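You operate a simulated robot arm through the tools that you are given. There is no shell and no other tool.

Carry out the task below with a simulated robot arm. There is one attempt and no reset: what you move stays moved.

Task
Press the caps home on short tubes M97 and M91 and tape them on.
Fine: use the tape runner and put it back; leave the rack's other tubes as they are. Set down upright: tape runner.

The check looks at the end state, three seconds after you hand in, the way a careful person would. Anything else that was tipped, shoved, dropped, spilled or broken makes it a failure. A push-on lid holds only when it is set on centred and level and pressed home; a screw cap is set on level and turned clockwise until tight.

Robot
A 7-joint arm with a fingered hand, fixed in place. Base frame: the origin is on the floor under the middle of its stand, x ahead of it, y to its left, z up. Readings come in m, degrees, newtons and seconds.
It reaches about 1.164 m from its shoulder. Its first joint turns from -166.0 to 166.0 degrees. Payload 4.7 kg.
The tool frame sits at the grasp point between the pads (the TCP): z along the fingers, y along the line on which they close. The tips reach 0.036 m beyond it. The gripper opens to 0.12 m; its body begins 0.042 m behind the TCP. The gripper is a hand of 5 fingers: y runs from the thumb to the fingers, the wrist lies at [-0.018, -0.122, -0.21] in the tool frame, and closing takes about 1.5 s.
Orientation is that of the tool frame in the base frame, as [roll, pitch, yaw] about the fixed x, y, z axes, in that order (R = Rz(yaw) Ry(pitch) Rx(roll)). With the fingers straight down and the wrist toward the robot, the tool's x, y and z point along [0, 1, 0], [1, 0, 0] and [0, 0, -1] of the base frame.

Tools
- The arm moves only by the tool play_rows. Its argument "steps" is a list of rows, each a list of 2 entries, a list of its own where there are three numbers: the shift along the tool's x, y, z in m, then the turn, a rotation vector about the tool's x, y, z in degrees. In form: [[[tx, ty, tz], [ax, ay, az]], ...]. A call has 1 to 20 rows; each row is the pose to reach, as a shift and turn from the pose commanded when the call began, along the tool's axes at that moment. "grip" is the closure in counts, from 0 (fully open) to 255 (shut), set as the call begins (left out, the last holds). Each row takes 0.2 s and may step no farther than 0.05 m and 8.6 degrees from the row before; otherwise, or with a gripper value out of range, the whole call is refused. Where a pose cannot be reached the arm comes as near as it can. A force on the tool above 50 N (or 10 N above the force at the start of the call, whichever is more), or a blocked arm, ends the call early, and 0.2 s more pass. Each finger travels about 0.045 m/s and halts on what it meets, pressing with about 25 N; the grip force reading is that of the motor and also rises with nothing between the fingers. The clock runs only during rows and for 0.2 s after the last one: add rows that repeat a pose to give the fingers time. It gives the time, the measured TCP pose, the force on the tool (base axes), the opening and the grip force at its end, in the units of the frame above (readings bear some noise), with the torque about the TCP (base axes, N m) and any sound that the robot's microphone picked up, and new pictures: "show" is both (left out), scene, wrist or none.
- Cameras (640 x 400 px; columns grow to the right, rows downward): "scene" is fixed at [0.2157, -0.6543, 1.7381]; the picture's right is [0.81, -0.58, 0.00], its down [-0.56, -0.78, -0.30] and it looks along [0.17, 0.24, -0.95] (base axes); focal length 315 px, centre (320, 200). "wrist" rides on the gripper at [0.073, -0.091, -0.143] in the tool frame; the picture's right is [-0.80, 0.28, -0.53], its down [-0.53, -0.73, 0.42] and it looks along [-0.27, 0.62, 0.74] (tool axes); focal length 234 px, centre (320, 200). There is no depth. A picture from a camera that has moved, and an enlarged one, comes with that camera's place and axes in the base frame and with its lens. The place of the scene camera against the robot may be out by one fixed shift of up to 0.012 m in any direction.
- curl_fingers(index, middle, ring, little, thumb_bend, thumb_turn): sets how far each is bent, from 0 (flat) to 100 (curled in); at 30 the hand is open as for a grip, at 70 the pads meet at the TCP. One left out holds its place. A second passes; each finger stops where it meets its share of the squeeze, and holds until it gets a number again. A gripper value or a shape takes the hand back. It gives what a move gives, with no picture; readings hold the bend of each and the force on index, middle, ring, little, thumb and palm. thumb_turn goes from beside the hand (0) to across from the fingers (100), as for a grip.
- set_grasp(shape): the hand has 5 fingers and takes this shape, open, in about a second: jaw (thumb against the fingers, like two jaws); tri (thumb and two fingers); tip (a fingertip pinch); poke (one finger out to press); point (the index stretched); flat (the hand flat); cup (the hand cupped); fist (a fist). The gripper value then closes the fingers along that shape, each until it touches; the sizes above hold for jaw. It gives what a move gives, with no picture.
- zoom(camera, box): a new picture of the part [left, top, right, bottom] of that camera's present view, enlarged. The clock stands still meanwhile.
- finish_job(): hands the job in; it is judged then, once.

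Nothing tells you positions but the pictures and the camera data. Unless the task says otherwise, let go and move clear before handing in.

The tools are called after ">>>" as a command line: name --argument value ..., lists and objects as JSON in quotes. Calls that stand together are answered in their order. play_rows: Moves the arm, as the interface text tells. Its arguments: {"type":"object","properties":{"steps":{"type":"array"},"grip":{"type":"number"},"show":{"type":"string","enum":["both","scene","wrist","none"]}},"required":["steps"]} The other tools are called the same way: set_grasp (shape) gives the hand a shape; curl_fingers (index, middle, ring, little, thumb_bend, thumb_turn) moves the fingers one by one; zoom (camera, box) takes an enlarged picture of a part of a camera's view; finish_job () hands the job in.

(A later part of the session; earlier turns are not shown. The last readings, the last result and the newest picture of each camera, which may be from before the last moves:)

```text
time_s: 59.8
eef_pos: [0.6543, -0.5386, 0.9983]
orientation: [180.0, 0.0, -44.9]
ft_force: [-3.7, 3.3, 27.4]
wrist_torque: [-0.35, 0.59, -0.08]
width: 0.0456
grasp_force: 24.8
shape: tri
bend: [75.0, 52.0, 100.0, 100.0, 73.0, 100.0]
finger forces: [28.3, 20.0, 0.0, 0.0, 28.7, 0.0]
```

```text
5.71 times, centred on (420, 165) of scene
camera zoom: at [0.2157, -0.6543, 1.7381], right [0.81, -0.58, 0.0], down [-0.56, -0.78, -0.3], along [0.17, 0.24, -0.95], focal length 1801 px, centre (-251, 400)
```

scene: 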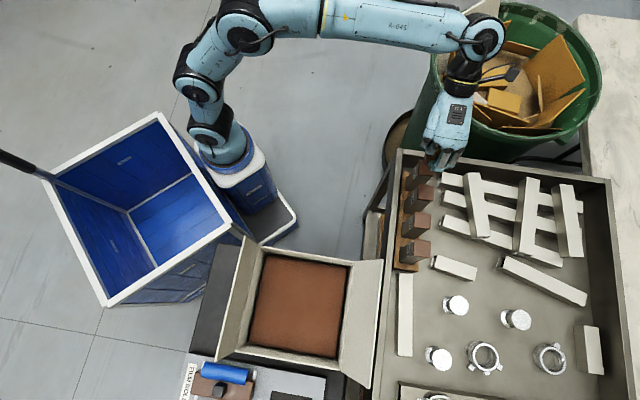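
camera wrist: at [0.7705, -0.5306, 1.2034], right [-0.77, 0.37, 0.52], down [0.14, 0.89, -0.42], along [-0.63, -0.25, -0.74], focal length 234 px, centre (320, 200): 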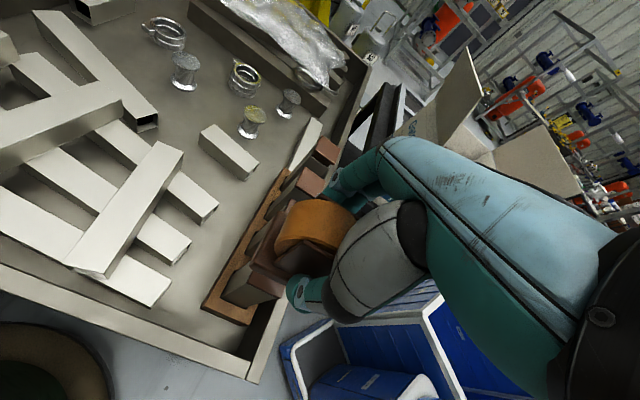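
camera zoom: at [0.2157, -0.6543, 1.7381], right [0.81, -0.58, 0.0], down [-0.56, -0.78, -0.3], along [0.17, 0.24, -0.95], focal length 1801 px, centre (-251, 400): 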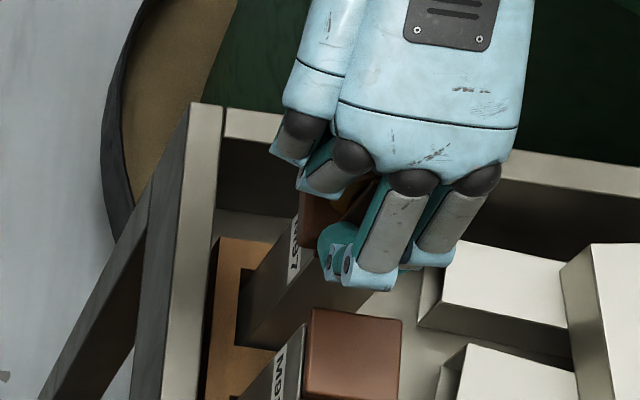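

M97 is back over its slot. Lifting straight up to inspect it.

>>> play_rows --steps '[[[0, 0, -0.004], [0, 0, 0]], [[0, 0, -0.01], [0, 0, 0]], [[0, 0, -0.03], [0, 0, 0]], [[0, 0, -0.06], [0, 0, 0]], [[-0.03, 0, -0.09], [0, 0, 0]], [[-0.07, 0, -0.1], [0, 0, 0]], [[-0.11, 0, -0.1], [0, 0, 0]], [[-0.15, 0, -0.1], [0, 0, 0]], [[-0.15, 0, -0.1], [0, 0, 0]]]'

>>> zoom --camera "scene" --box '[395, 150, 445, 190]'

>>> zoom --camera "wrist" --box '[130, 100, 390, 320]'

```text
time_s: 61.8
eef_pos: [0.5477, -0.435, 1.0963]
orientation: [-180.0, -0.1, -45.0]
ft_force: [-0.1, 0.4, -0.9]
wrist_torque: [0.0, 0.01, -0.01]
width: 0.0435
grasp_force: 24.9
shape: tri
bend: [74.0, 52.0, 100.0, 100.0, 74.0, 100.0]
finger forces: [8.6, 10.0, 0.0, 0.0, 22.5, 0.1]
camera wrist: at [0.663, -0.4218, 1.2388], right [-0.77, 0.37, 0.52], down [0.14, 0.89, -0.43], along [-0.63, -0.25, -0.74], focal length 234 px, centre (320, 200)
```

scene: 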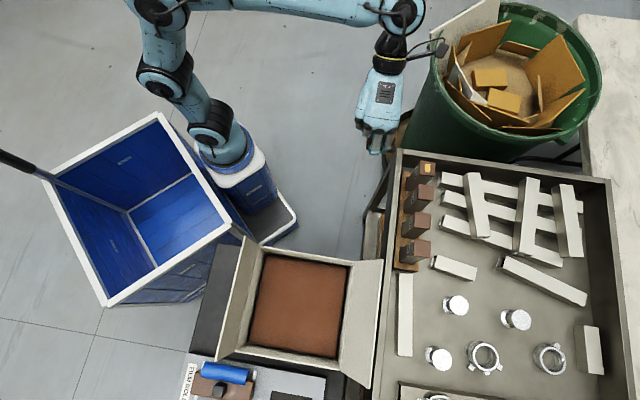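
wrist: 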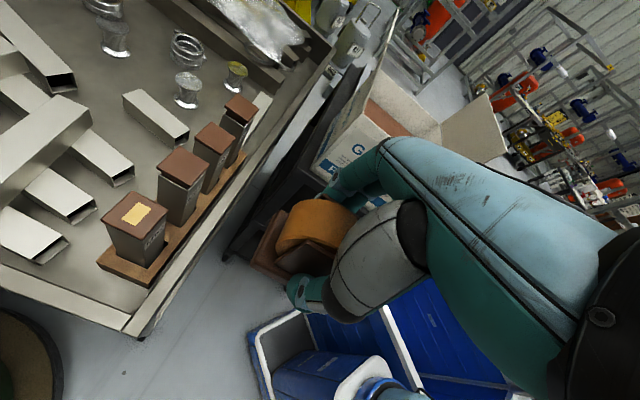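

```text
10.00 times, centred on (420, 170) of scene
camera zoom: at [0.2157, -0.6543, 1.7381], right [0.81, -0.58, 0.0], down [-0.56, -0.78, -0.3], along [0.17, 0.24, -0.95], focal length 3152 px, centre (-680, 500)
```

zoom: 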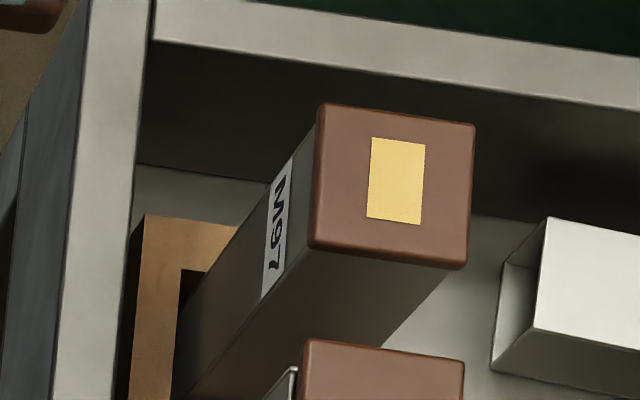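

```text
1.82 times, centred on (260, 210) of wrist
camera zoom: at [0.663, -0.4218, 1.2388], right [-0.77, 0.37, 0.52], down [0.14, 0.89, -0.43], along [-0.63, -0.25, -0.74], focal length 426 px, centre (429, 182)
```

zoom: 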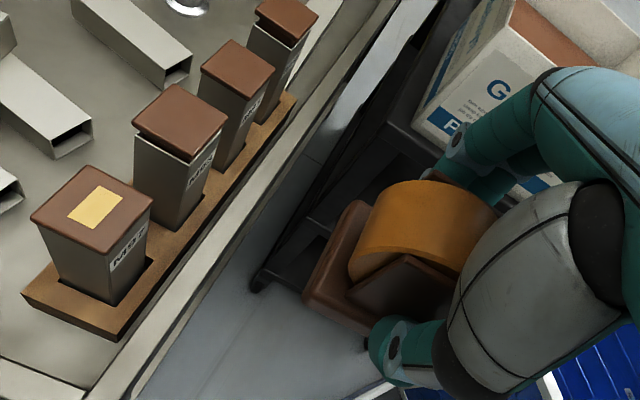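

A tape patch appeared on M97's cap top, so the base plate is indeed the shoe that lays tape. To hold the cap on, the strip must cross the seam onto the tube. I'll turn the hand to near-horizontal so the shoe faces the label side and can be drawn down across the seam.

>>> play_rows --steps '[[[0, 0.002, 0], [0, 8, 0]], [[0, 0.004, 0], [0, 16, 0]], [[0, 0.006, 0], [0, 24, 0]], [[0, 0.006, 0], [0, 32, 0]], [[0, 0.006, 0], [0, 40, 0]], [[0, 0.006, 0], [0, 48, 0]], [[0, 0.006, 0], [0, 56, 0]], [[0, 0.006, 0], [0, 64, 0]], [[0, 0.006, 0], [0, 72, 0]], [[0, 0.006, 0], [0, 80, 0]], [[0, 0.006, 0], [0, 80, 0]]]'

>>> zoom --camera "scene" --box '[340, 80, 460, 200]'

```text
time_s: 64.2
eef_pos: [0.5453, -0.4385, 1.0944]
orientation: [179.6, -79.8, -44.6]
ft_force: [1.0, -1.5, -5.4]
wrist_torque: [-0.14, -0.06, 0.03]
width: 0.0428
grasp_force: 25.2
shape: tri
bend: [74.0, 53.0, 100.0, 100.0, 74.0, 100.0]
finger forces: [8.6, 10.2, 0.1, 0.0, 23.1, 0.0]
camera wrist: at [0.5194, -0.2843, 1.1897], right [-0.66, 0.27, -0.7], down [0.75, 0.29, -0.6], along [0.04, -0.92, -0.39], focal length 234 px, centre (320, 200)
```

scene: 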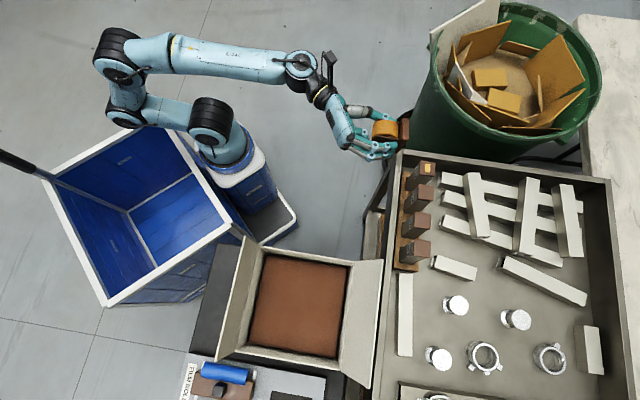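
wrist: 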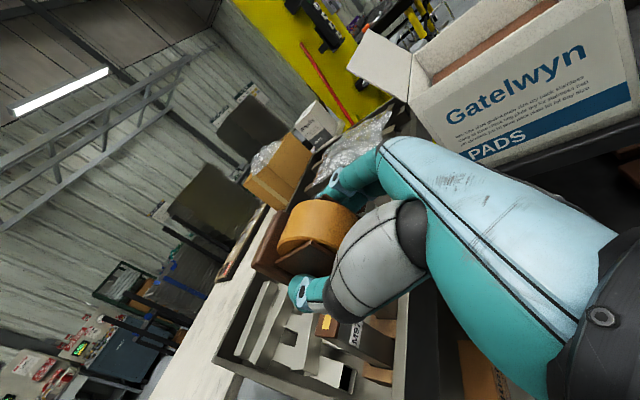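

```text
3.33 times, centred on (400, 140) of scene
camera zoom: at [0.2157, -0.6543, 1.7381], right [0.81, -0.58, 0.0], down [-0.56, -0.78, -0.3], along [0.17, 0.24, -0.95], focal length 1051 px, centre (53, 400)
```

zoom: 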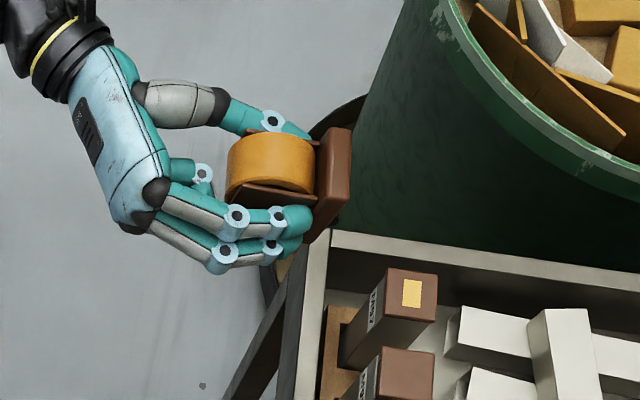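

Clear view of the grasp: fingertips end at the shoe's upper side, so the shoe is free to press. Now I'll lower the shoe to seam height in front of M97, about 28 mm away.

>>> play_rows --steps '[[[-0.0362, -0.001, 0.0064], [0, 0, 0]], [[-0.0724, -0.002, 0.0128], [0, 0, 0]], [[-0.1086, -0.003, 0.0192], [0, 0, 0]], [[-0.1448, -0.004, 0.0256], [0, 0, 0]], [[-0.1405, -0.004, 0.0498], [0, 0, 0]], [[-0.1363, -0.004, 0.0739], [0, 0, 0]], [[-0.1363, -0.004, 0.0739], [0, 0, 0]]]'

>>> zoom --camera "scene" --box '[360, 110, 460, 210]'

>>> zoom --camera "wrist" --box '[200, 180, 420, 380]'

```text
time_s: 65.8
eef_pos: [0.5167, -0.4278, 1.0345]
orientation: [-176.6, -76.0, -47.8]
ft_force: [-0.5, 0.4, -1.3]
wrist_torque: [0.02, 0.02, 0.03]
width: 0.0433
grasp_force: 24.9
shape: tri
bend: [74.0, 53.0, 100.0, 100.0, 74.0, 100.0]
finger forces: [8.8, 10.0, 0.0, 0.1, 23.1, 0.0]
out of reach, approached as far as the arm can: row 1, 2, 3, 4, 5, 6, 7
camera wrist: at [0.4921, -0.2785, 1.1397], right [-0.69, 0.3, -0.66], down [0.72, 0.33, -0.61], along [0.03, -0.9, -0.44], focal length 234 px, centre (320, 200)
```

scene: 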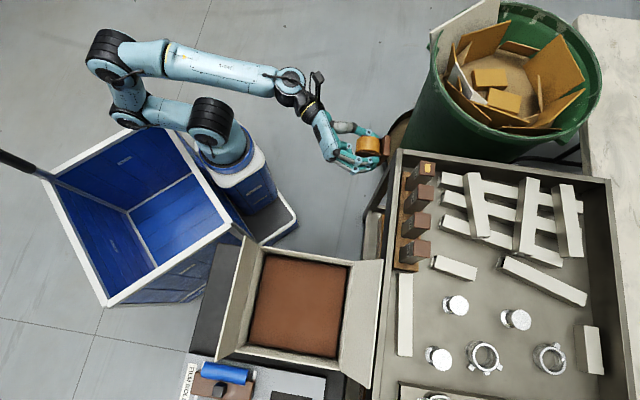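
wrist: 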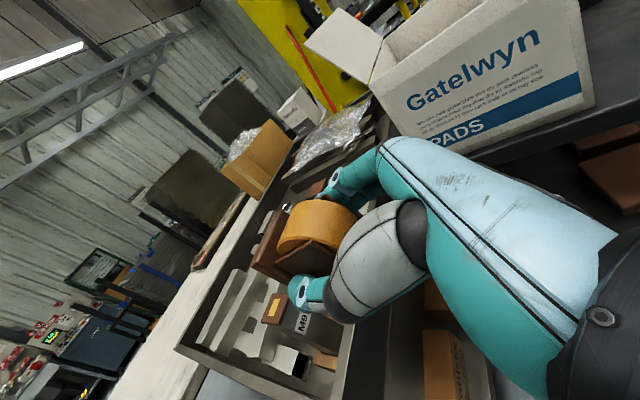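

```text
4.00 times, centred on (410, 160) of scene
camera zoom: at [0.2157, -0.6543, 1.7381], right [0.81, -0.58, 0.0], down [-0.56, -0.78, -0.3], along [0.17, 0.24, -0.95], focal length 1261 px, centre (-40, 360)
```

zoom: 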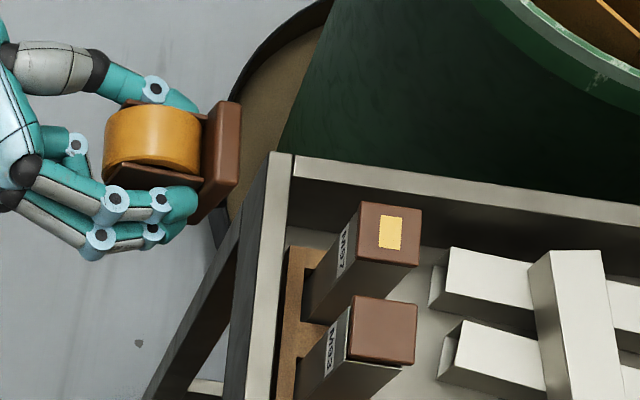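

```text
2.00 times, centred on (310, 280) of wrist
camera zoom: at [0.4921, -0.2785, 1.1397], right [-0.69, 0.3, -0.66], down [0.72, 0.33, -0.61], along [0.03, -0.9, -0.44], focal length 468 px, centre (340, 40)
```

zoom: 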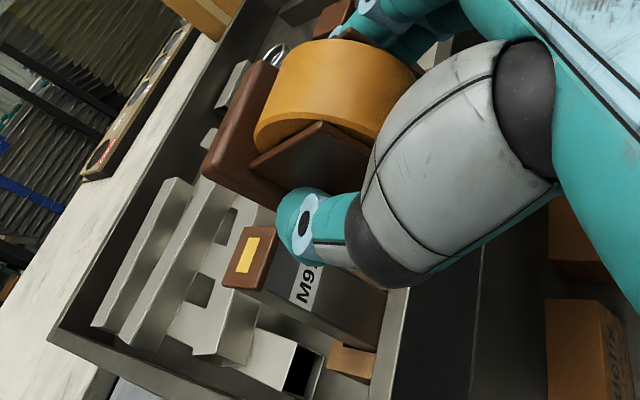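

The arm can't hold the hand that horizontal at this height. I'll return to the previous reachable pose and then try a smaller tilt.

>>> play_rows --steps '[[[0.034, 0.001, -0.0185], [0, 0, 0]], [[0.068, 0.002, -0.037], [0, 0, 0]], [[0.102, 0.003, -0.0555], [0, 0, 0]], [[0.1363, 0.004, -0.0739], [0, 0, 0]], [[0.1363, 0.004, -0.0739], [0, 0, 0]]]' --show "none"

```text
time_s: 67.0
eef_pos: [0.4851, -0.4035, 1.1869]
orientation: [-176.8, -76.0, -47.6]
ft_force: [-1.2, 0.4, -2.5]
wrist_torque: [0.02, 0.03, 0.02]
width: 0.0431
grasp_force: 25.2
shape: tri
bend: [74.0, 53.0, 100.0, 100.0, 74.0, 100.0]
finger forces: [8.6, 9.9, 0.0, 0.1, 22.9, 0.0]
```

The reached pose is now the reference. I'll try going forward first at height, then lowering, since the arm folds less when further out.

>>> play_rows --steps '[[[0.0098, -0.0073, 0.0395], [0, 0, 0]], [[0.0197, -0.0147, 0.0789], [0, 0, 0]], [[0.0295, -0.022, 0.1184], [0, 0, 0]], [[0.0004, -0.022, 0.1256], [0, 0, 0]], [[-0.0287, -0.022, 0.1329], [0, 0, 0]], [[-0.0549, -0.022, 0.1394], [0, 0, 0]], [[-0.0549, -0.022, 0.1394], [0, 0, 0]]]' --show "scene"

```text
time_s: 68.6
eef_pos: [0.5913, -0.4708, 1.1001]
orientation: [-176.5, -76.1, -48.0]
ft_force: [1.1, -0.3, -2.2]
wrist_torque: [0.03, 0.04, 0.01]
width: 0.0431
grasp_force: 24.9
shape: tri
bend: [74.0, 53.0, 100.0, 100.0, 74.0, 100.0]
finger forces: [8.6, 9.9, 0.0, 0.1, 22.6, 0.1]
```

scene: 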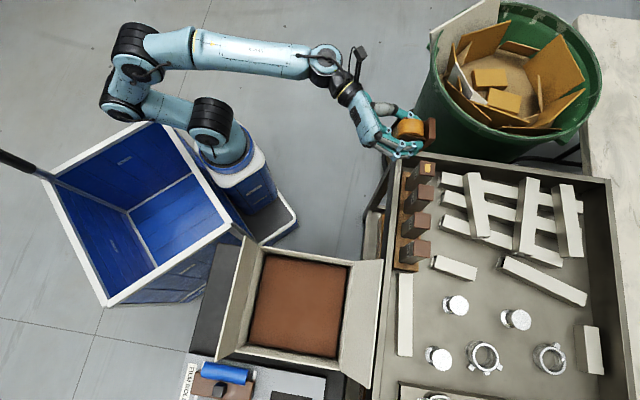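

That works. Now lowering 10 cm at this distance in front of M97.

>>> play_rows --steps '[[[-0.0194, 0.002, 0.0048], [0, 0, 0]], [[-0.0388, 0.004, 0.0097], [0, 0, 0]], [[-0.0582, 0.005, 0.0145], [0, 0, 0]], [[-0.0776, 0.005, 0.0193], [0, 0, 0]], [[-0.097, 0.005, 0.0242], [0, 0, 0]], [[-0.097, 0.005, 0.0242], [0, 0, 0]]]' --show "scene"

```text
time_s: 70.0
eef_pos: [0.5742, -0.4717, 1.0429]
orientation: [-175.6, -74.0, -48.4]
ft_force: [0.1, -0.7, -2.4]
wrist_torque: [0.07, 0.03, -0.03]
width: 0.043
grasp_force: 24.9
shape: tri
bend: [74.0, 53.0, 100.0, 100.0, 74.0, 100.0]
finger forces: [8.7, 9.8, 0.0, 0.0, 22.5, 0.0]
out of reach, approached as far as the arm can: row 2, 3, 4, 5, 6
```

scene: 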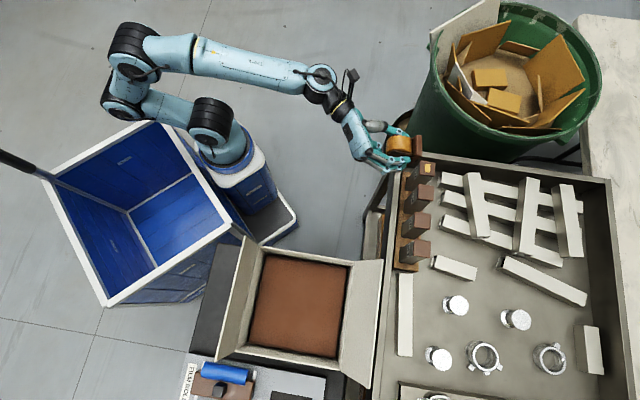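

With thumb-side-out the wrist runs out of range. If I roll the hand 90° about its pointing axis (thumb on top, fingers below), the wrist sits higher and the shoe's long axis lies along the seam, which is ideal for a strip covering both cap edge and tube. Trying that roll up here.

>>> play_rows --steps '[[[0.01, 0, -0.019], [0, 0, 0]], [[0.0205, 0, -0.0371], [0, 0, 0]], [[0.0205, 0, -0.0371], [0, 0, 8.2]], [[0.0205, 0, -0.0371], [0, 0, 16.4]], [[0.0205, 0, -0.0371], [0, 0, 24.6]], [[0.0205, 0, -0.0371], [0, 0, 32.8]], [[0.0205, 0, -0.0371], [0, 0, 41]], [[0.0205, 0, -0.0371], [0, 0, 49.2]], [[0.0205, 0, -0.0371], [0, 0, 57.4]], [[0.0205, 0, -0.0371], [0, 0, 65.6]], [[0.0205, 0, -0.0371], [0, 0, 73.8]], [[0.0205, 0, -0.0371], [0, 0, 82]], [[0.0205, 0, -0.0371], [0, 0, 90]], [[0.0205, 0, -0.0371], [0, 0, 90]]]'

>>> zoom --camera "scene" --box '[340, 90, 460, 200]'

```text
time_s: 73.0
eef_pos: [0.5538, -0.4493, 1.0715]
orientation: [-104.0, 0.9, -134.5]
ft_force: [0.5, -0.5, -1.8]
wrist_torque: [0.07, 0.01, 0.0]
width: 0.0429
grasp_force: 24.9
shape: tri
bend: [74.0, 52.0, 100.0, 100.0, 74.0, 100.0]
finger forces: [9.1, 10.8, 0.0, 0.0, 20.8, 0.0]
camera wrist: at [0.4175, -0.42, 1.192], right [0.15, 0.98, -0.13], down [0.79, -0.04, 0.62], along [0.6, -0.2, -0.78], focal length 234 px, centre (320, 200)
```

scene: 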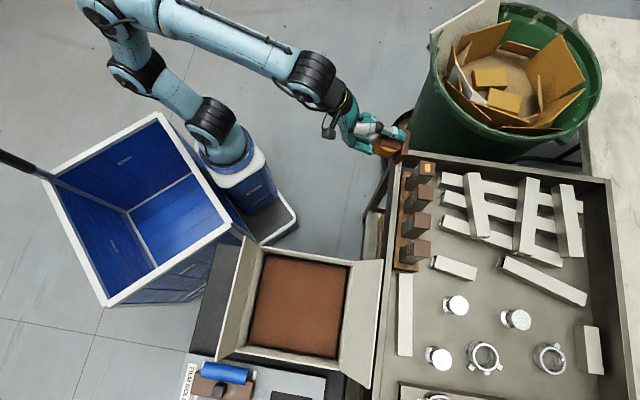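
wrist: 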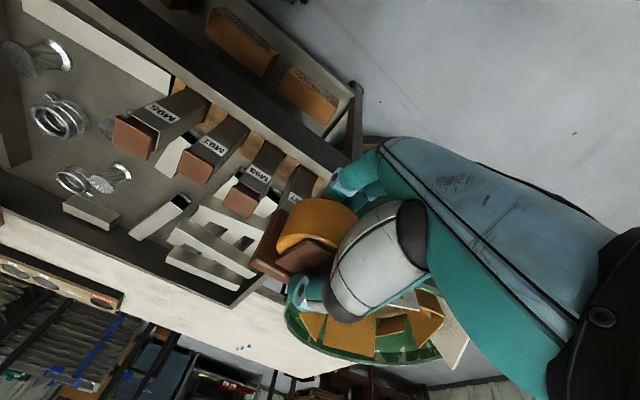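

```text
3.64 times, centred on (400, 145) of scene
camera zoom: at [0.2157, -0.6543, 1.7381], right [0.81, -0.58, 0.0], down [-0.56, -0.78, -0.3], along [0.17, 0.24, -0.95], focal length 1146 px, centre (29, 400)
```

zoom: 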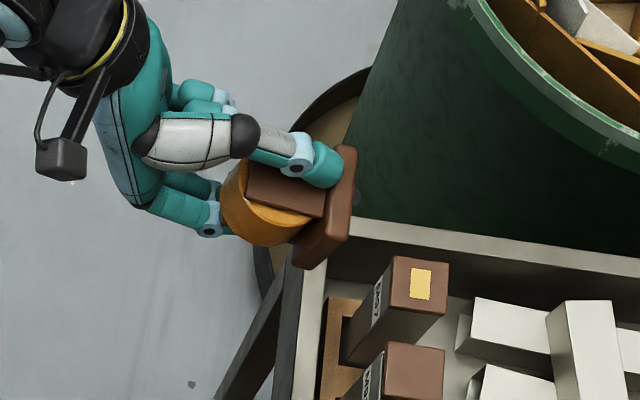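

The arm is comfortable in this roll: thumb on top, shoe facing the label side with its long axis along the seam. I'll reduce the downward tilt and lower to seam height, ~3 cm in front of M97.

>>> play_rows --steps '[[[0, 0.03, 0.0075], [4, 0, 0]], [[0, 0.063, 0.0157], [8, 0, 0]], [[0, 0.095, 0.0237], [8, 0, 0]], [[0, 0.1261, 0.0315], [8, 0, 0]], [[-0.001, 0.1217, 0.049], [8, 0, 0]], [[-0.001, 0.1174, 0.0664], [8, 0, 0]], [[-0.001, 0.1174, 0.0664], [8, 0, 0]]]'

>>> zoom --camera "scene" --box '[370, 120, 460, 210]'

>>> zoom --camera "wrist" --box '[200, 140, 400, 320]'

```text
time_s: 74.6
eef_pos: [0.5817, -0.4718, 0.9401]
orientation: [-95.9, 0.8, -134.6]
ft_force: [-0.1, -0.4, -2.2]
wrist_torque: [0.06, 0.01, 0.0]
width: 0.0429
grasp_force: 25.1
shape: tri
bend: [74.0, 53.0, 100.0, 100.0, 74.0, 100.0]
finger forces: [11.7, 10.1, 0.0, 0.0, 20.4, 0.0]
camera wrist: at [0.4344, -0.4328, 1.0439], right [0.17, 0.96, -0.21], down [0.72, 0.02, 0.69], along [0.67, -0.27, -0.69], focal length 234 px, centre (320, 200)
```

scene: 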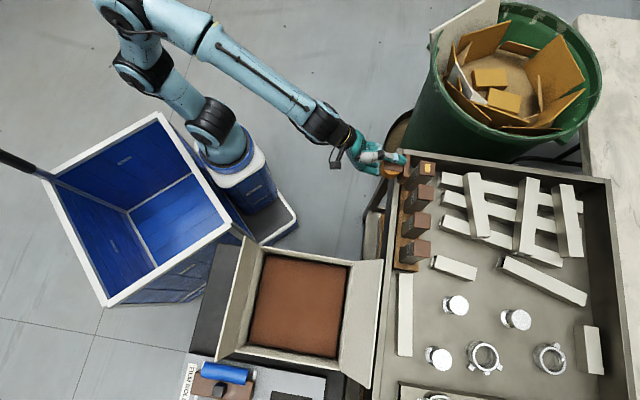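
wrist: 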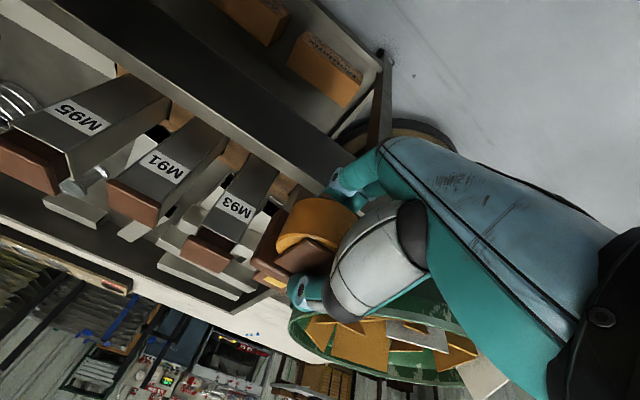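

```text
4.44 times, centred on (415, 165) of scene
camera zoom: at [0.2157, -0.6543, 1.7381], right [0.81, -0.58, 0.0], down [-0.56, -0.78, -0.3], along [0.17, 0.24, -0.95], focal length 1401 px, centre (-102, 356)
```

zoom: 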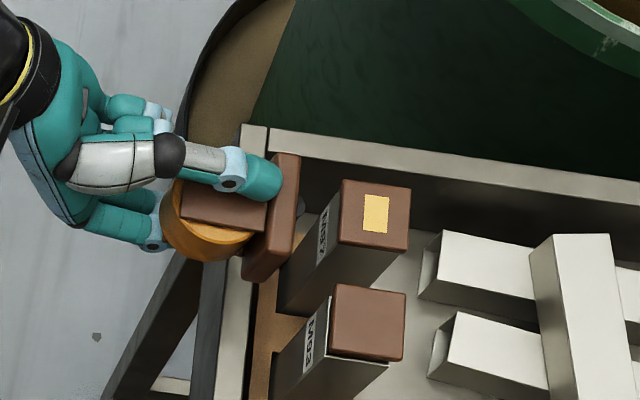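

```text
2.22 times, centred on (300, 230) of wrist
camera zoom: at [0.4344, -0.4328, 1.0439], right [0.17, 0.96, -0.21], down [0.72, 0.02, 0.69], along [0.67, -0.27, -0.69], focal length 520 px, centre (364, 133)
```

zoom: 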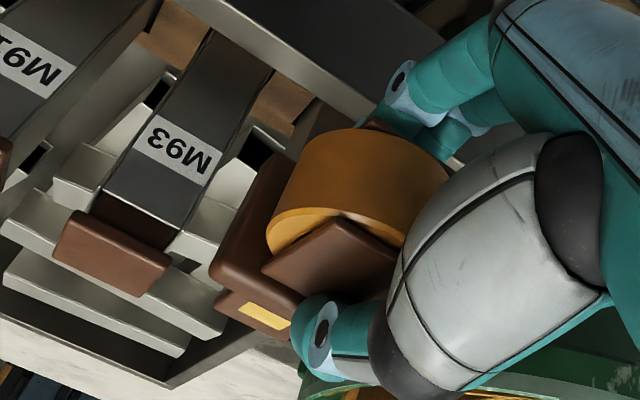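

The shoe now faces M97's label side at seam height with no reach problems. Advancing 20 mm, then feeling for contact.

>>> play_rows --steps '[[[0, -0.0007, 0.007], [0, 0, 0]], [[0, -0.0015, 0.014], [0, 0, 0]], [[0, -0.0021, 0.02], [0, 0, 0]], [[0, -0.0021, 0.02], [0, 0, 0]]]' --show "none"

>>> zoom --camera "scene" --box '[385, 135, 445, 195]'

>>> zoom --camera "wrist" --box '[230, 160, 350, 300]'

```text
time_s: 75.6
eef_pos: [0.5959, -0.4859, 0.9415]
orientation: [-95.9, 0.8, -134.4]
ft_force: [0.2, -1.0, -2.5]
wrist_torque: [0.04, 0.04, -0.02]
width: 0.0427
grasp_force: 25.3
shape: tri
bend: [74.0, 53.0, 100.0, 100.0, 74.0, 100.0]
finger forces: [11.8, 10.0, 0.0, 0.1, 20.4, 0.0]
```

```text
6.67 times, centred on (415, 165) of scene
camera zoom: at [0.2157, -0.6543, 1.7381], right [0.81, -0.58, 0.0], down [-0.56, -0.78, -0.3], along [0.17, 0.24, -0.95], focal length 2102 px, centre (-313, 433)
```

zoom: 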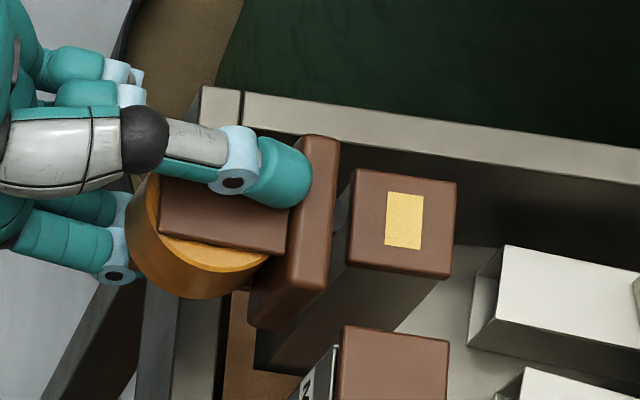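

```text
2.86 times, centred on (290, 230) of wrist
camera zoom: at [0.4481, -0.4465, 1.0446], right [0.17, 0.96, -0.21], down [0.72, 0.02, 0.69], along [0.67, -0.27, -0.69], focal length 669 px, centre (406, 114)
```

zoom: 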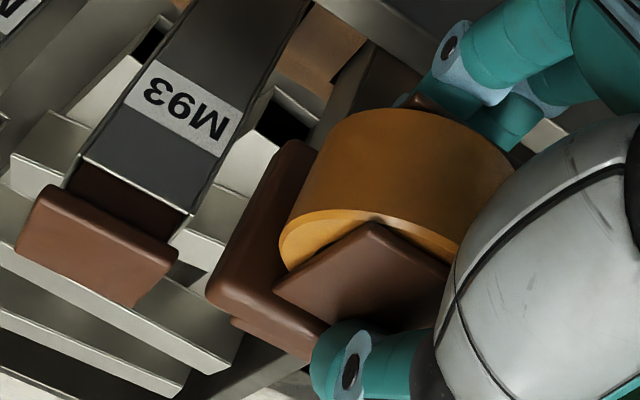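

About 7 mm to go. Creeping forward.

>>> play_rows --steps '[[[0, -0.0003, 0.0025], [0, 0, 0]], [[0, -0.0005, 0.005], [0, 0, 0]], [[0, -0.0007, 0.007], [0, 0, 0]], [[0, -0.0007, 0.007], [0, 0, 0]]]' --show "none"

>>> zoom --camera "scene" --box '[385, 135, 445, 195]'

>>> play_rows --steps '[[[0, -0.0002, 0.002], [0, 0, 0]], [[0, -0.0004, 0.004], [0, 0, 0]], [[0, -0.0004, 0.004], [0, 0, 0]]]' --show "none"

>>> zoom --camera "scene" --box '[385, 135, 445, 195]'

```text
time_s: 76.6
eef_pos: [0.6009, -0.4921, 0.9409]
orientation: [-96.0, 0.8, -134.6]
ft_force: [-0.4, -0.4, -2.4]
wrist_torque: [0.07, 0.01, 0.0]
width: 0.0428
grasp_force: 25.2
shape: tri
bend: [74.0, 53.0, 100.0, 100.0, 74.0, 100.0]
finger forces: [11.7, 10.1, 0.0, 0.1, 20.6, 0.0]
```

```text
6.67 times, centred on (415, 165) of scene
camera zoom: at [0.2157, -0.6543, 1.7381], right [0.81, -0.58, 0.0], down [-0.56, -0.78, -0.3], along [0.17, 0.24, -0.95], focal length 2102 px, centre (-313, 433)
```

zoom: 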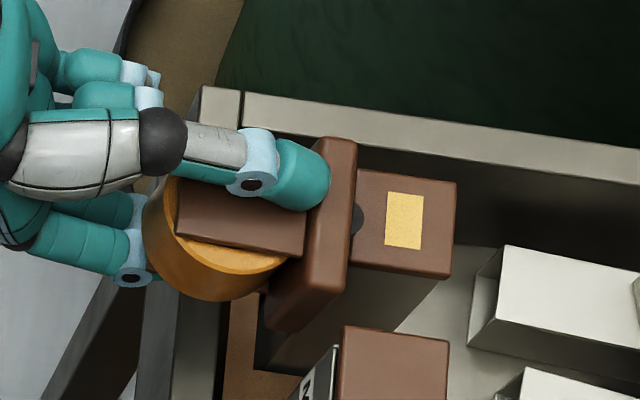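

```text
time_s: 77.4
eef_pos: [0.602, -0.4937, 0.9401]
orientation: [-96.0, 0.8, -134.6]
ft_force: [-1.2, 0.3, -1.8]
wrist_torque: [0.02, 0.0, 0.03]
width: 0.0433
grasp_force: 24.6
shape: tri
bend: [74.0, 53.0, 100.0, 100.0, 74.0, 100.0]
finger forces: [11.7, 10.7, 0.0, 0.0, 21.2, 0.1]
```

```text
6.67 times, centred on (415, 165) of scene
camera zoom: at [0.2157, -0.6543, 1.7381], right [0.81, -0.58, 0.0], down [-0.56, -0.78, -0.3], along [0.17, 0.24, -0.95], focal length 2102 px, centre (-313, 433)
```

zoom: 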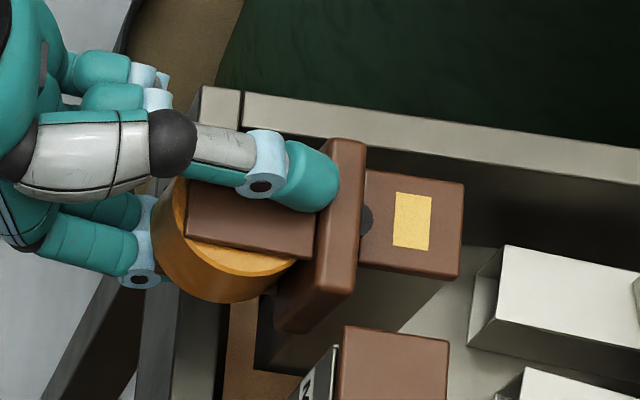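

There's a small dark applicator tip protruding from the shoe's underside, now touching M97's cap edge. I'll push on until the tube firmly seats against its slot (a few newtons).

>>> play_rows --steps '[[[0, -0.0002, 0.002], [0, 0, 0]], [[0, -0.0004, 0.004], [0, 0, 0]], [[0, -0.0004, 0.004], [0, 0, 0]]]' --show "none"

>>> play_rows --steps '[[[0, -0.0002, 0.002], [0, 0, 0]], [[0, -0.0004, 0.004], [0, 0, 0]], [[0, -0.0004, 0.004], [0, 0, 0]]]' --show "none"

>>> zoom --camera "scene" --box '[385, 135, 445, 195]'

```text
time_s: 78.2
eef_pos: [0.6064, -0.4959, 0.9404]
orientation: [-95.9, 0.8, -134.3]
ft_force: [0.2, 0.4, -1.7]
wrist_torque: [0.03, 0.05, 0.0]
width: 0.0431
grasp_force: 24.8
shape: tri
bend: [74.0, 53.0, 100.0, 100.0, 74.0, 100.0]
finger forces: [11.6, 10.3, 0.0, 0.0, 21.0, 0.0]
```

```text
time_s: 79.0
eef_pos: [0.6097, -0.5, 0.9405]
orientation: [-96.0, 0.8, -134.5]
ft_force: [-1.3, 0.6, -2.5]
wrist_torque: [0.04, 0.0, 0.0]
width: 0.0432
grasp_force: 25.3
shape: tri
bend: [74.0, 53.0, 100.0, 100.0, 74.0, 100.0]
finger forces: [11.8, 10.8, 0.1, 0.1, 21.2, 0.0]
```

```text
6.67 times, centred on (415, 165) of scene
camera zoom: at [0.2157, -0.6543, 1.7381], right [0.81, -0.58, 0.0], down [-0.56, -0.78, -0.3], along [0.17, 0.24, -0.95], focal length 2102 px, centre (-313, 433)
```

zoom: 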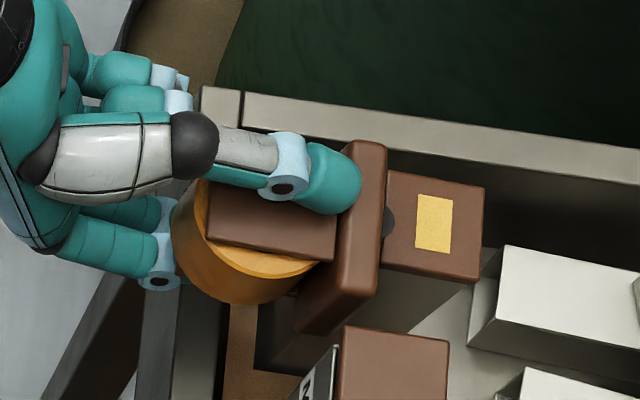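

The tube keeps leaning at about 1.5 N (12 mm at the top). I'll continue in small steps, watching for the slot limit.

>>> play_rows --steps '[[[0, -0.0002, 0.002], [0, 0, 0]], [[0, -0.0004, 0.004], [0, 0, 0]], [[0, -0.0004, 0.004], [0, 0, 0]]]' --show "none"

>>> play_rows --steps '[[[0, -0.0001, 0.001], [0, 0, 0]], [[0, -0.0002, 0.002], [0, 0, 0]], [[0, -0.0003, 0.003], [0, 0, 0]], [[0, -0.0003, 0.003], [0, 0, 0]]]' --show "none"

>>> zoom --camera "scene" --box '[385, 135, 445, 195]'

```text
time_s: 79.8
eef_pos: [0.6122, -0.5035, 0.9416]
orientation: [-95.9, 0.8, -134.6]
ft_force: [-0.5, 0.6, -1.7]
wrist_torque: [0.02, 0.0, -0.01]
width: 0.0429
grasp_force: 25.0
shape: tri
bend: [74.0, 53.0, 100.0, 100.0, 74.0, 100.0]
finger forces: [11.6, 10.6, 0.0, 0.1, 21.1, 0.0]
```

```text
time_s: 80.8
eef_pos: [0.6149, -0.5049, 0.9411]
orientation: [-95.9, 0.8, -134.6]
ft_force: [-2.0, 2.8, -2.1]
wrist_torque: [0.1, 0.07, 0.01]
width: 0.0433
grasp_force: 24.6
shape: tri
bend: [74.0, 53.0, 100.0, 100.0, 74.0, 100.0]
finger forces: [13.5, 11.5, 0.0, 0.0, 21.9, 0.1]
```

```text
6.67 times, centred on (415, 165) of scene
camera zoom: at [0.2157, -0.6543, 1.7381], right [0.81, -0.58, 0.0], down [-0.56, -0.78, -0.3], along [0.17, 0.24, -0.95], focal length 2102 px, centre (-313, 433)
```

zoom: 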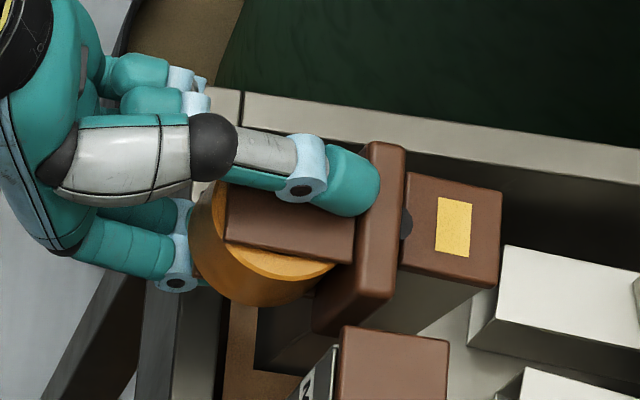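

The tube is now seated against its slot with ~3.5 N. I'll run the tip along the seam toward +w by ~28 mm under this light pressure.

>>> play_rows --steps '[[[0, -0.0001, 0.001], [0, 0, 0]], [[-0.003, -0.0001, 0.001], [0, 0, 0]], [[-0.006, -0.0001, 0.001], [0, 0, 0]], [[-0.009, -0.0001, 0.001], [0, 0, 0]], [[-0.012, -0.0001, 0.001], [0, 0, 0]], [[-0.015, -0.0001, 0.001], [0, 0, 0]], [[-0.015, -0.0001, 0.001], [0, 0, 0]]]' --show "none"

>>> zoom --camera "scene" --box '[385, 135, 445, 195]'

```text
time_s: 82.4
eef_pos: [0.6253, -0.4934, 0.9412]
orientation: [-96.0, 0.8, -134.5]
ft_force: [-7.9, 4.1, -0.1]
wrist_torque: [0.11, 0.15, -0.11]
width: 0.0435
grasp_force: 24.6
shape: tri
bend: [75.0, 53.0, 100.0, 100.0, 74.0, 100.0]
finger forces: [16.2, 11.6, 0.0, 0.1, 23.3, 0.1]
```

```text
6.67 times, centred on (415, 165) of scene
camera zoom: at [0.2157, -0.6543, 1.7381], right [0.81, -0.58, 0.0], down [-0.56, -0.78, -0.3], along [0.17, 0.24, -0.95], focal length 2102 px, centre (-313, 433)
```

zoom: 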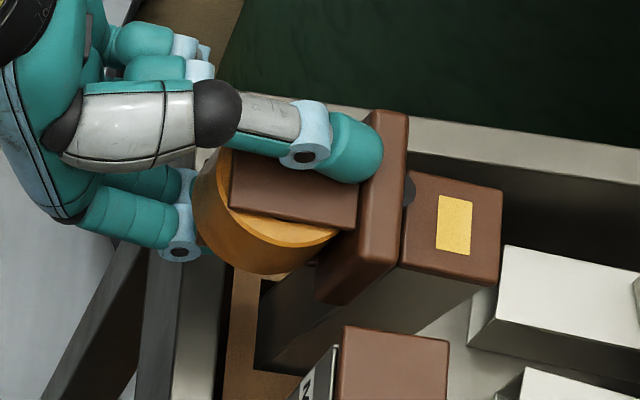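

The tip slid along the cap's edge while the tube stayed put. I'll slide back to the middle and then draw the tip straight down over the seam onto the tube by ~20 mm.

>>> play_rows --steps '[[[0.004, 0, 0], [0, 0, 0]], [[0.008, 0, 0], [0, 0, 0]], [[0.012, 0, 0], [0, 0, 0]], [[0.012, 0.004, -0.0002], [0, 0, 0]], [[0.012, 0.008, -0.0004], [0, 0, 0]], [[0.012, 0.012, -0.0006], [0, 0, 0]], [[0.012, 0.016, -0.0008], [0, 0, 0]], [[0.012, 0.02, -0.0009], [0, 0, 0]], [[0.012, 0.02, -0.0009], [0, 0, 0]]]' --show "none"

>>> zoom --camera "scene" --box '[385, 135, 445, 195]'

```text
time_s: 84.4
eef_pos: [0.6151, -0.5011, 0.9217]
orientation: [-95.9, 0.8, -134.6]
ft_force: [-2.6, 2.3, -1.3]
wrist_torque: [0.07, 0.1, 0.0]
width: 0.0434
grasp_force: 24.5
shape: tri
bend: [75.0, 53.0, 100.0, 100.0, 74.0, 100.0]
finger forces: [13.3, 11.8, 0.0, 0.0, 22.2, 0.0]
```

```text
6.67 times, centred on (415, 165) of scene
camera zoom: at [0.2157, -0.6543, 1.7381], right [0.81, -0.58, 0.0], down [-0.56, -0.78, -0.3], along [0.17, 0.24, -0.95], focal length 2102 px, centre (-313, 433)
```

zoom: 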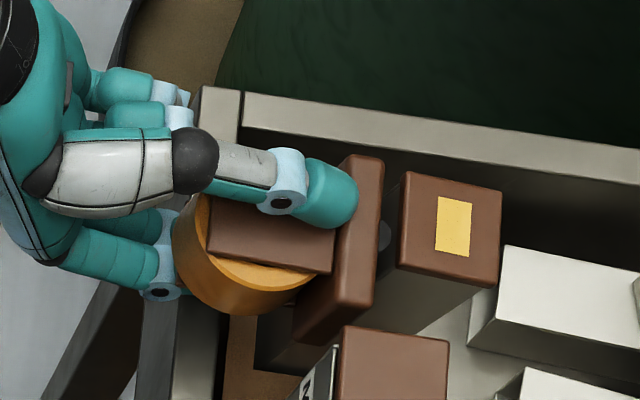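

Still ~3.5 N on the tube below the seam. Now I'll back off and inspect the label face.

>>> play_rows --steps '[[[0, 0.0008, -0.008], [0, 0, 0]], [[0, 0.0021, -0.02], [0, 0, 0]], [[0, 0.0042, -0.04], [0, 0, 0]], [[0, 0.0042, -0.08], [0, 0, 0]], [[0.0, 0.0042, -0.11], [0, 0, 0]], [[0, 0.0042, -0.11], [0, 0, 0]]]'

>>> zoom --camera "scene" --box '[395, 145, 445, 195]'

>>> zoom --camera "wrist" --box '[160, 120, 360, 300]'

```text
time_s: 85.8
eef_pos: [0.5363, -0.4234, 0.9304]
orientation: [-95.9, 0.8, -134.4]
ft_force: [-1.2, -0.2, -2.7]
wrist_torque: [0.04, 0.01, -0.01]
width: 0.0434
grasp_force: 24.7
shape: tri
bend: [75.0, 53.0, 100.0, 100.0, 74.0, 100.0]
finger forces: [11.6, 11.6, 0.1, 0.1, 21.5, 0.0]
camera wrist: at [0.3893, -0.3847, 1.0329], right [0.17, 0.96, -0.21], down [0.72, 0.02, 0.69], along [0.67, -0.27, -0.69], focal length 234 px, centre (320, 200)
```

scene: 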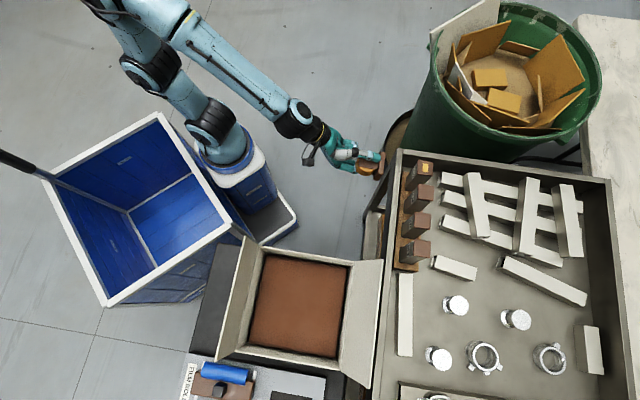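
wrist: 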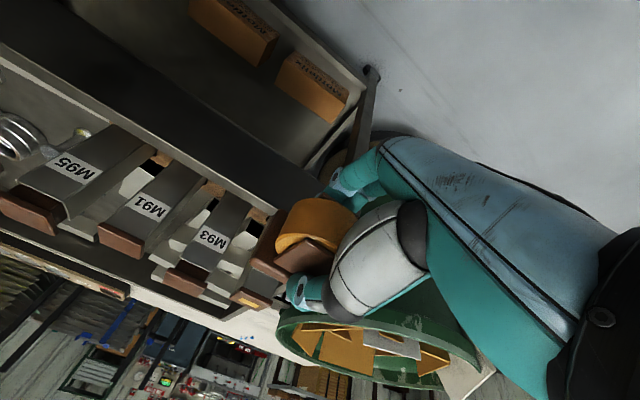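

```text
8.00 times, centred on (420, 170) of scene
camera zoom: at [0.2157, -0.6543, 1.7381], right [0.81, -0.58, 0.0], down [-0.56, -0.78, -0.3], along [0.17, 0.24, -0.95], focal length 2522 px, centre (-480, 440)
```

zoom: 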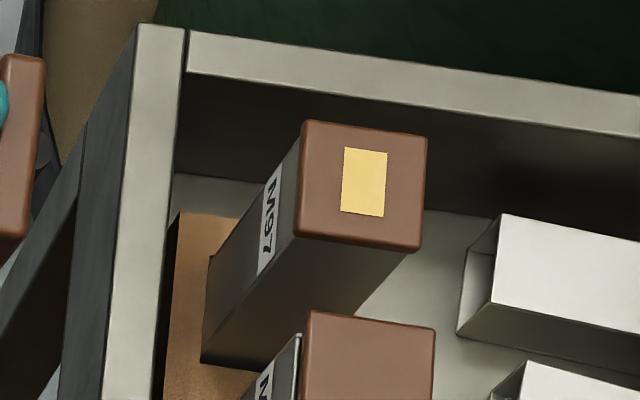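

```text
2.22 times, centred on (260, 210) of wrist
camera zoom: at [0.3893, -0.3847, 1.0329], right [0.17, 0.96, -0.21], down [0.72, 0.02, 0.69], along [0.67, -0.27, -0.69], focal length 520 px, centre (453, 178)
```

zoom: 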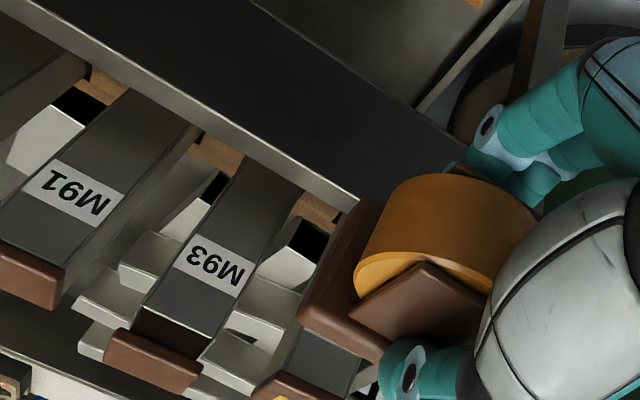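

No amber shows on the label face from this grazing view. I'll shift sideways so the wrist camera can see M97's label face directly.

>>> play_rows --steps '[[[-0.04, 0, 0], [0, 0, 0]], [[-0.08, 0, 0], [0, 0, 0]], [[-0.12, 0, 0], [0, 0, 0]], [[-0.12, 0, 0], [0, 0, 0]]]' --show "wrist"

>>> zoom --camera "wrist" --box '[120, 180, 280, 300]'

```text
time_s: 86.8
eef_pos: [0.6161, -0.3487, 0.9329]
orientation: [-94.2, 1.7, -133.3]
ft_force: [0.3, -0.9, -2.1]
wrist_torque: [0.06, 0.01, -0.04]
width: 0.0433
grasp_force: 25.2
shape: tri
bend: [74.0, 53.0, 100.0, 100.0, 74.0, 100.0]
finger forces: [11.8, 11.7, 0.0, 0.1, 21.4, 0.0]
out of reach, approached as far as the arm can: row 3, 4
camera wrist: at [0.4652, -0.3105, 1.0318], right [0.16, 0.96, -0.21], down [0.7, 0.04, 0.71], along [0.7, -0.26, -0.67], focal length 234 px, centre (320, 200)
```

wrist: 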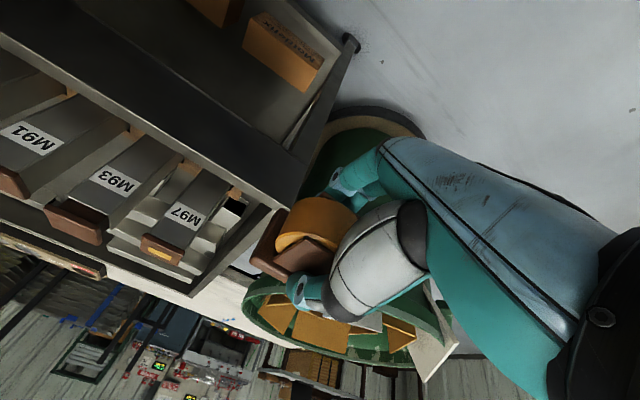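

```text
3.33 times, centred on (200, 240) of wrist
camera zoom: at [0.4652, -0.3105, 1.0318], right [0.16, 0.96, -0.21], down [0.7, 0.04, 0.71], along [0.7, -0.26, -0.67], focal length 781 px, centre (720, 67)
```

zoom: 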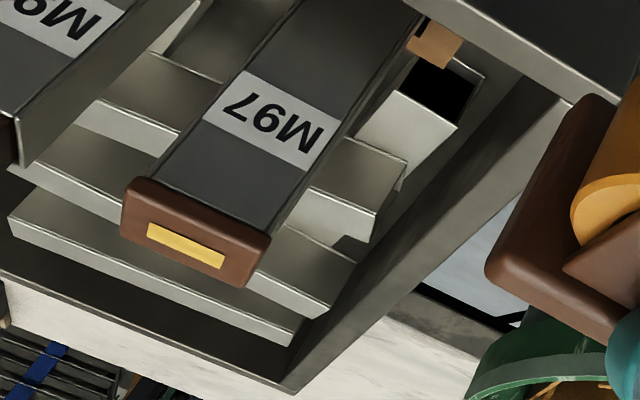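

No tape on the side, so the patch formed only from pressing the tip down on the cap top. To learn exactly how it lays, I'll return the hand to vertical and try a proper press-and-run on M91's cap top. First I'll retreat upward.

>>> play_rows --steps '[[[0.024, -0.0399, -0.0028], [0, 0, 0]], [[0.048, -0.0798, -0.0056], [0, 0, 0]], [[0.072, -0.1197, -0.0084], [0, 0, 0]], [[0.096, -0.1596, -0.0112], [0, 0, 0]], [[0.12, -0.1995, -0.014], [0, 0, 0]], [[0.12, -0.1995, -0.014], [0, 0, 0]]]' --show "none"

>>> play_rows --steps '[[[0, 0, 0], [-4.6, -4.6, -4.6]], [[0, 0, 0], [-9.2, -9.2, -9.2]], [[0, 0, 0], [-13.8, -13.8, -13.8]], [[0, 0, 0], [-18.4, -18.4, -18.4]], [[0, 0, 0], [-23, -23, -23]], [[0, 0, 0], [-27.6, -27.6, -27.6]], [[0, 0, 0], [-32.2, -32.2, -32.2]], [[0, 0, 0], [-36.8, -36.8, -36.8]], [[0, 0, 0], [-41.4, -41.4, -41.4]], [[0, 0, 0], [-46, -46, -46]], [[0, 0, 0], [-50.6, -50.6, -50.6]], [[0, 0, 0], [-55.2, -55.2, -55.2]], [[0, 0, 0], [-59.8, -59.8, -59.8]], [[0, 0, 0], [-64.4, -64.4, -64.4]], [[0, 0, 0], [-69.28, -69.28, -69.28]], [[0, 0, 0], [-69.28, -69.28, -69.28]]]'

```text
time_s: 88.2
eef_pos: [0.6069, -0.3643, 0.962]
orientation: [-94.8, -0.1, -135.7]
ft_force: [0.5, 0.4, -2.4]
wrist_torque: [0.09, 0.01, 0.02]
width: 0.0432
grasp_force: 25.5
shape: tri
bend: [74.0, 53.0, 100.0, 100.0, 74.0, 100.0]
finger forces: [11.5, 11.5, 0.0, 0.0, 21.5, 0.1]
out of reach, approached as far as the arm can: row 1, 2, 3, 4, 5, 6
```

```text
time_s: 90.1
eef_pos: [0.6499, -0.375, 0.9623]
orientation: [-136.9, -22.5, -84.8]
ft_force: [0.1, -0.3, -3.0]
wrist_torque: [0.02, 0.04, 0.03]
width: 0.0437
grasp_force: 25.4
shape: tri
bend: [75.0, 54.0, 100.0, 100.0, 74.0, 100.0]
finger forces: [11.5, 11.0, 0.0, 0.1, 19.1, 0.0]
out of reach, approached as far as the arm can: row 1, 2, 3, 4, 5, 6, 7, 8, 9
stopped in row 9: the force on the tool passed its limit at 67 N (the readings are from after the stop); the commanded pose is now the measured one
camera wrist: at [0.6191, -0.3823, 1.1427], right [-0.63, 0.76, -0.13], down [0.77, 0.64, -0.03], along [0.06, -0.12, -0.99], focal length 234 px, centre (320, 200)
```

scene: 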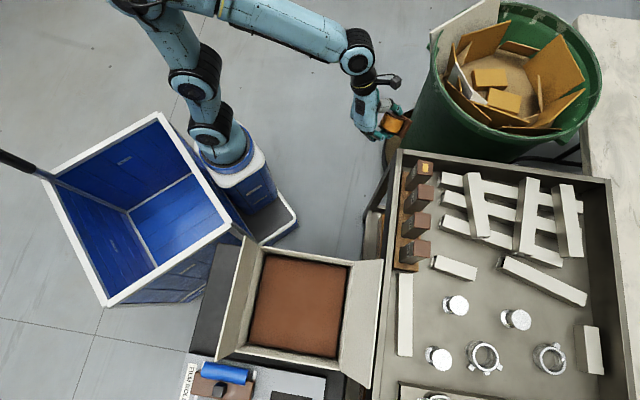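
wrist: 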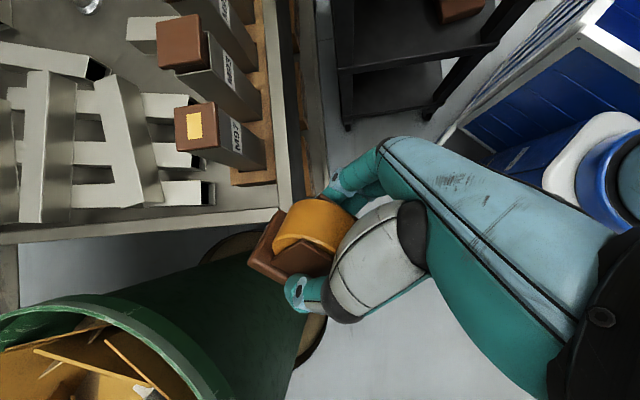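

Those last two moves hit a reach limit and then a force spike, and I should not have chained them. Nothing in the scene appears displaced. I'll now carefully move straight up and back toward the robot, one step at a time.

>>> play_rows --steps '[[[0.0138, -0.0227, -0.0243], [0, 0, 0]], [[0.0275, -0.0454, -0.0486], [0, 0, 0]], [[0.0413, -0.0682, -0.0729], [0, 0, 0]]]'

```text
time_s: 90.9
eef_pos: [0.6555, -0.3679, 1.0677]
orientation: [-137.9, -23.8, -85.0]
ft_force: [-0.5, -0.6, -2.2]
wrist_torque: [0.04, 0.02, 0.0]
width: 0.043
grasp_force: 25.3
shape: tri
bend: [74.0, 53.0, 100.0, 100.0, 74.0, 100.0]
finger forces: [10.4, 10.7, 0.0, 0.0, 19.2, 0.0]
out of reach, approached as far as the arm can: row 1, 2, 3
camera wrist: at [0.6253, -0.3696, 1.2503], right [-0.63, 0.76, -0.14], down [0.78, 0.63, -0.05], along [0.05, -0.14, -0.99], focal length 234 px, centre (320, 200)
```

scene: 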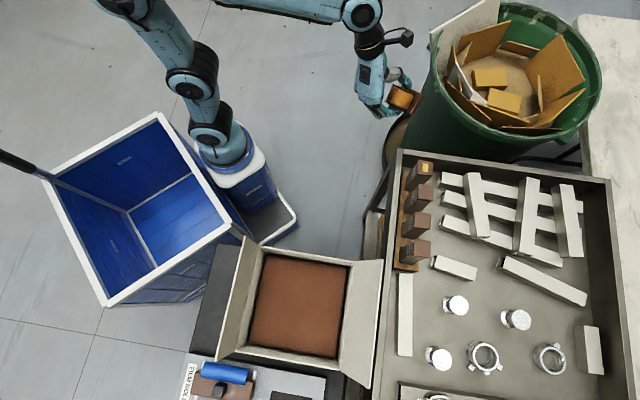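
wrist: 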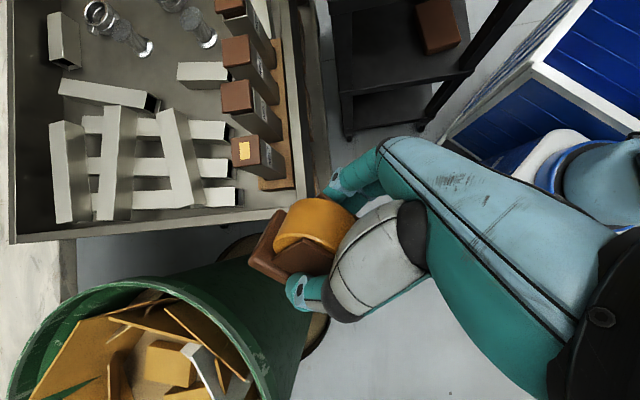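

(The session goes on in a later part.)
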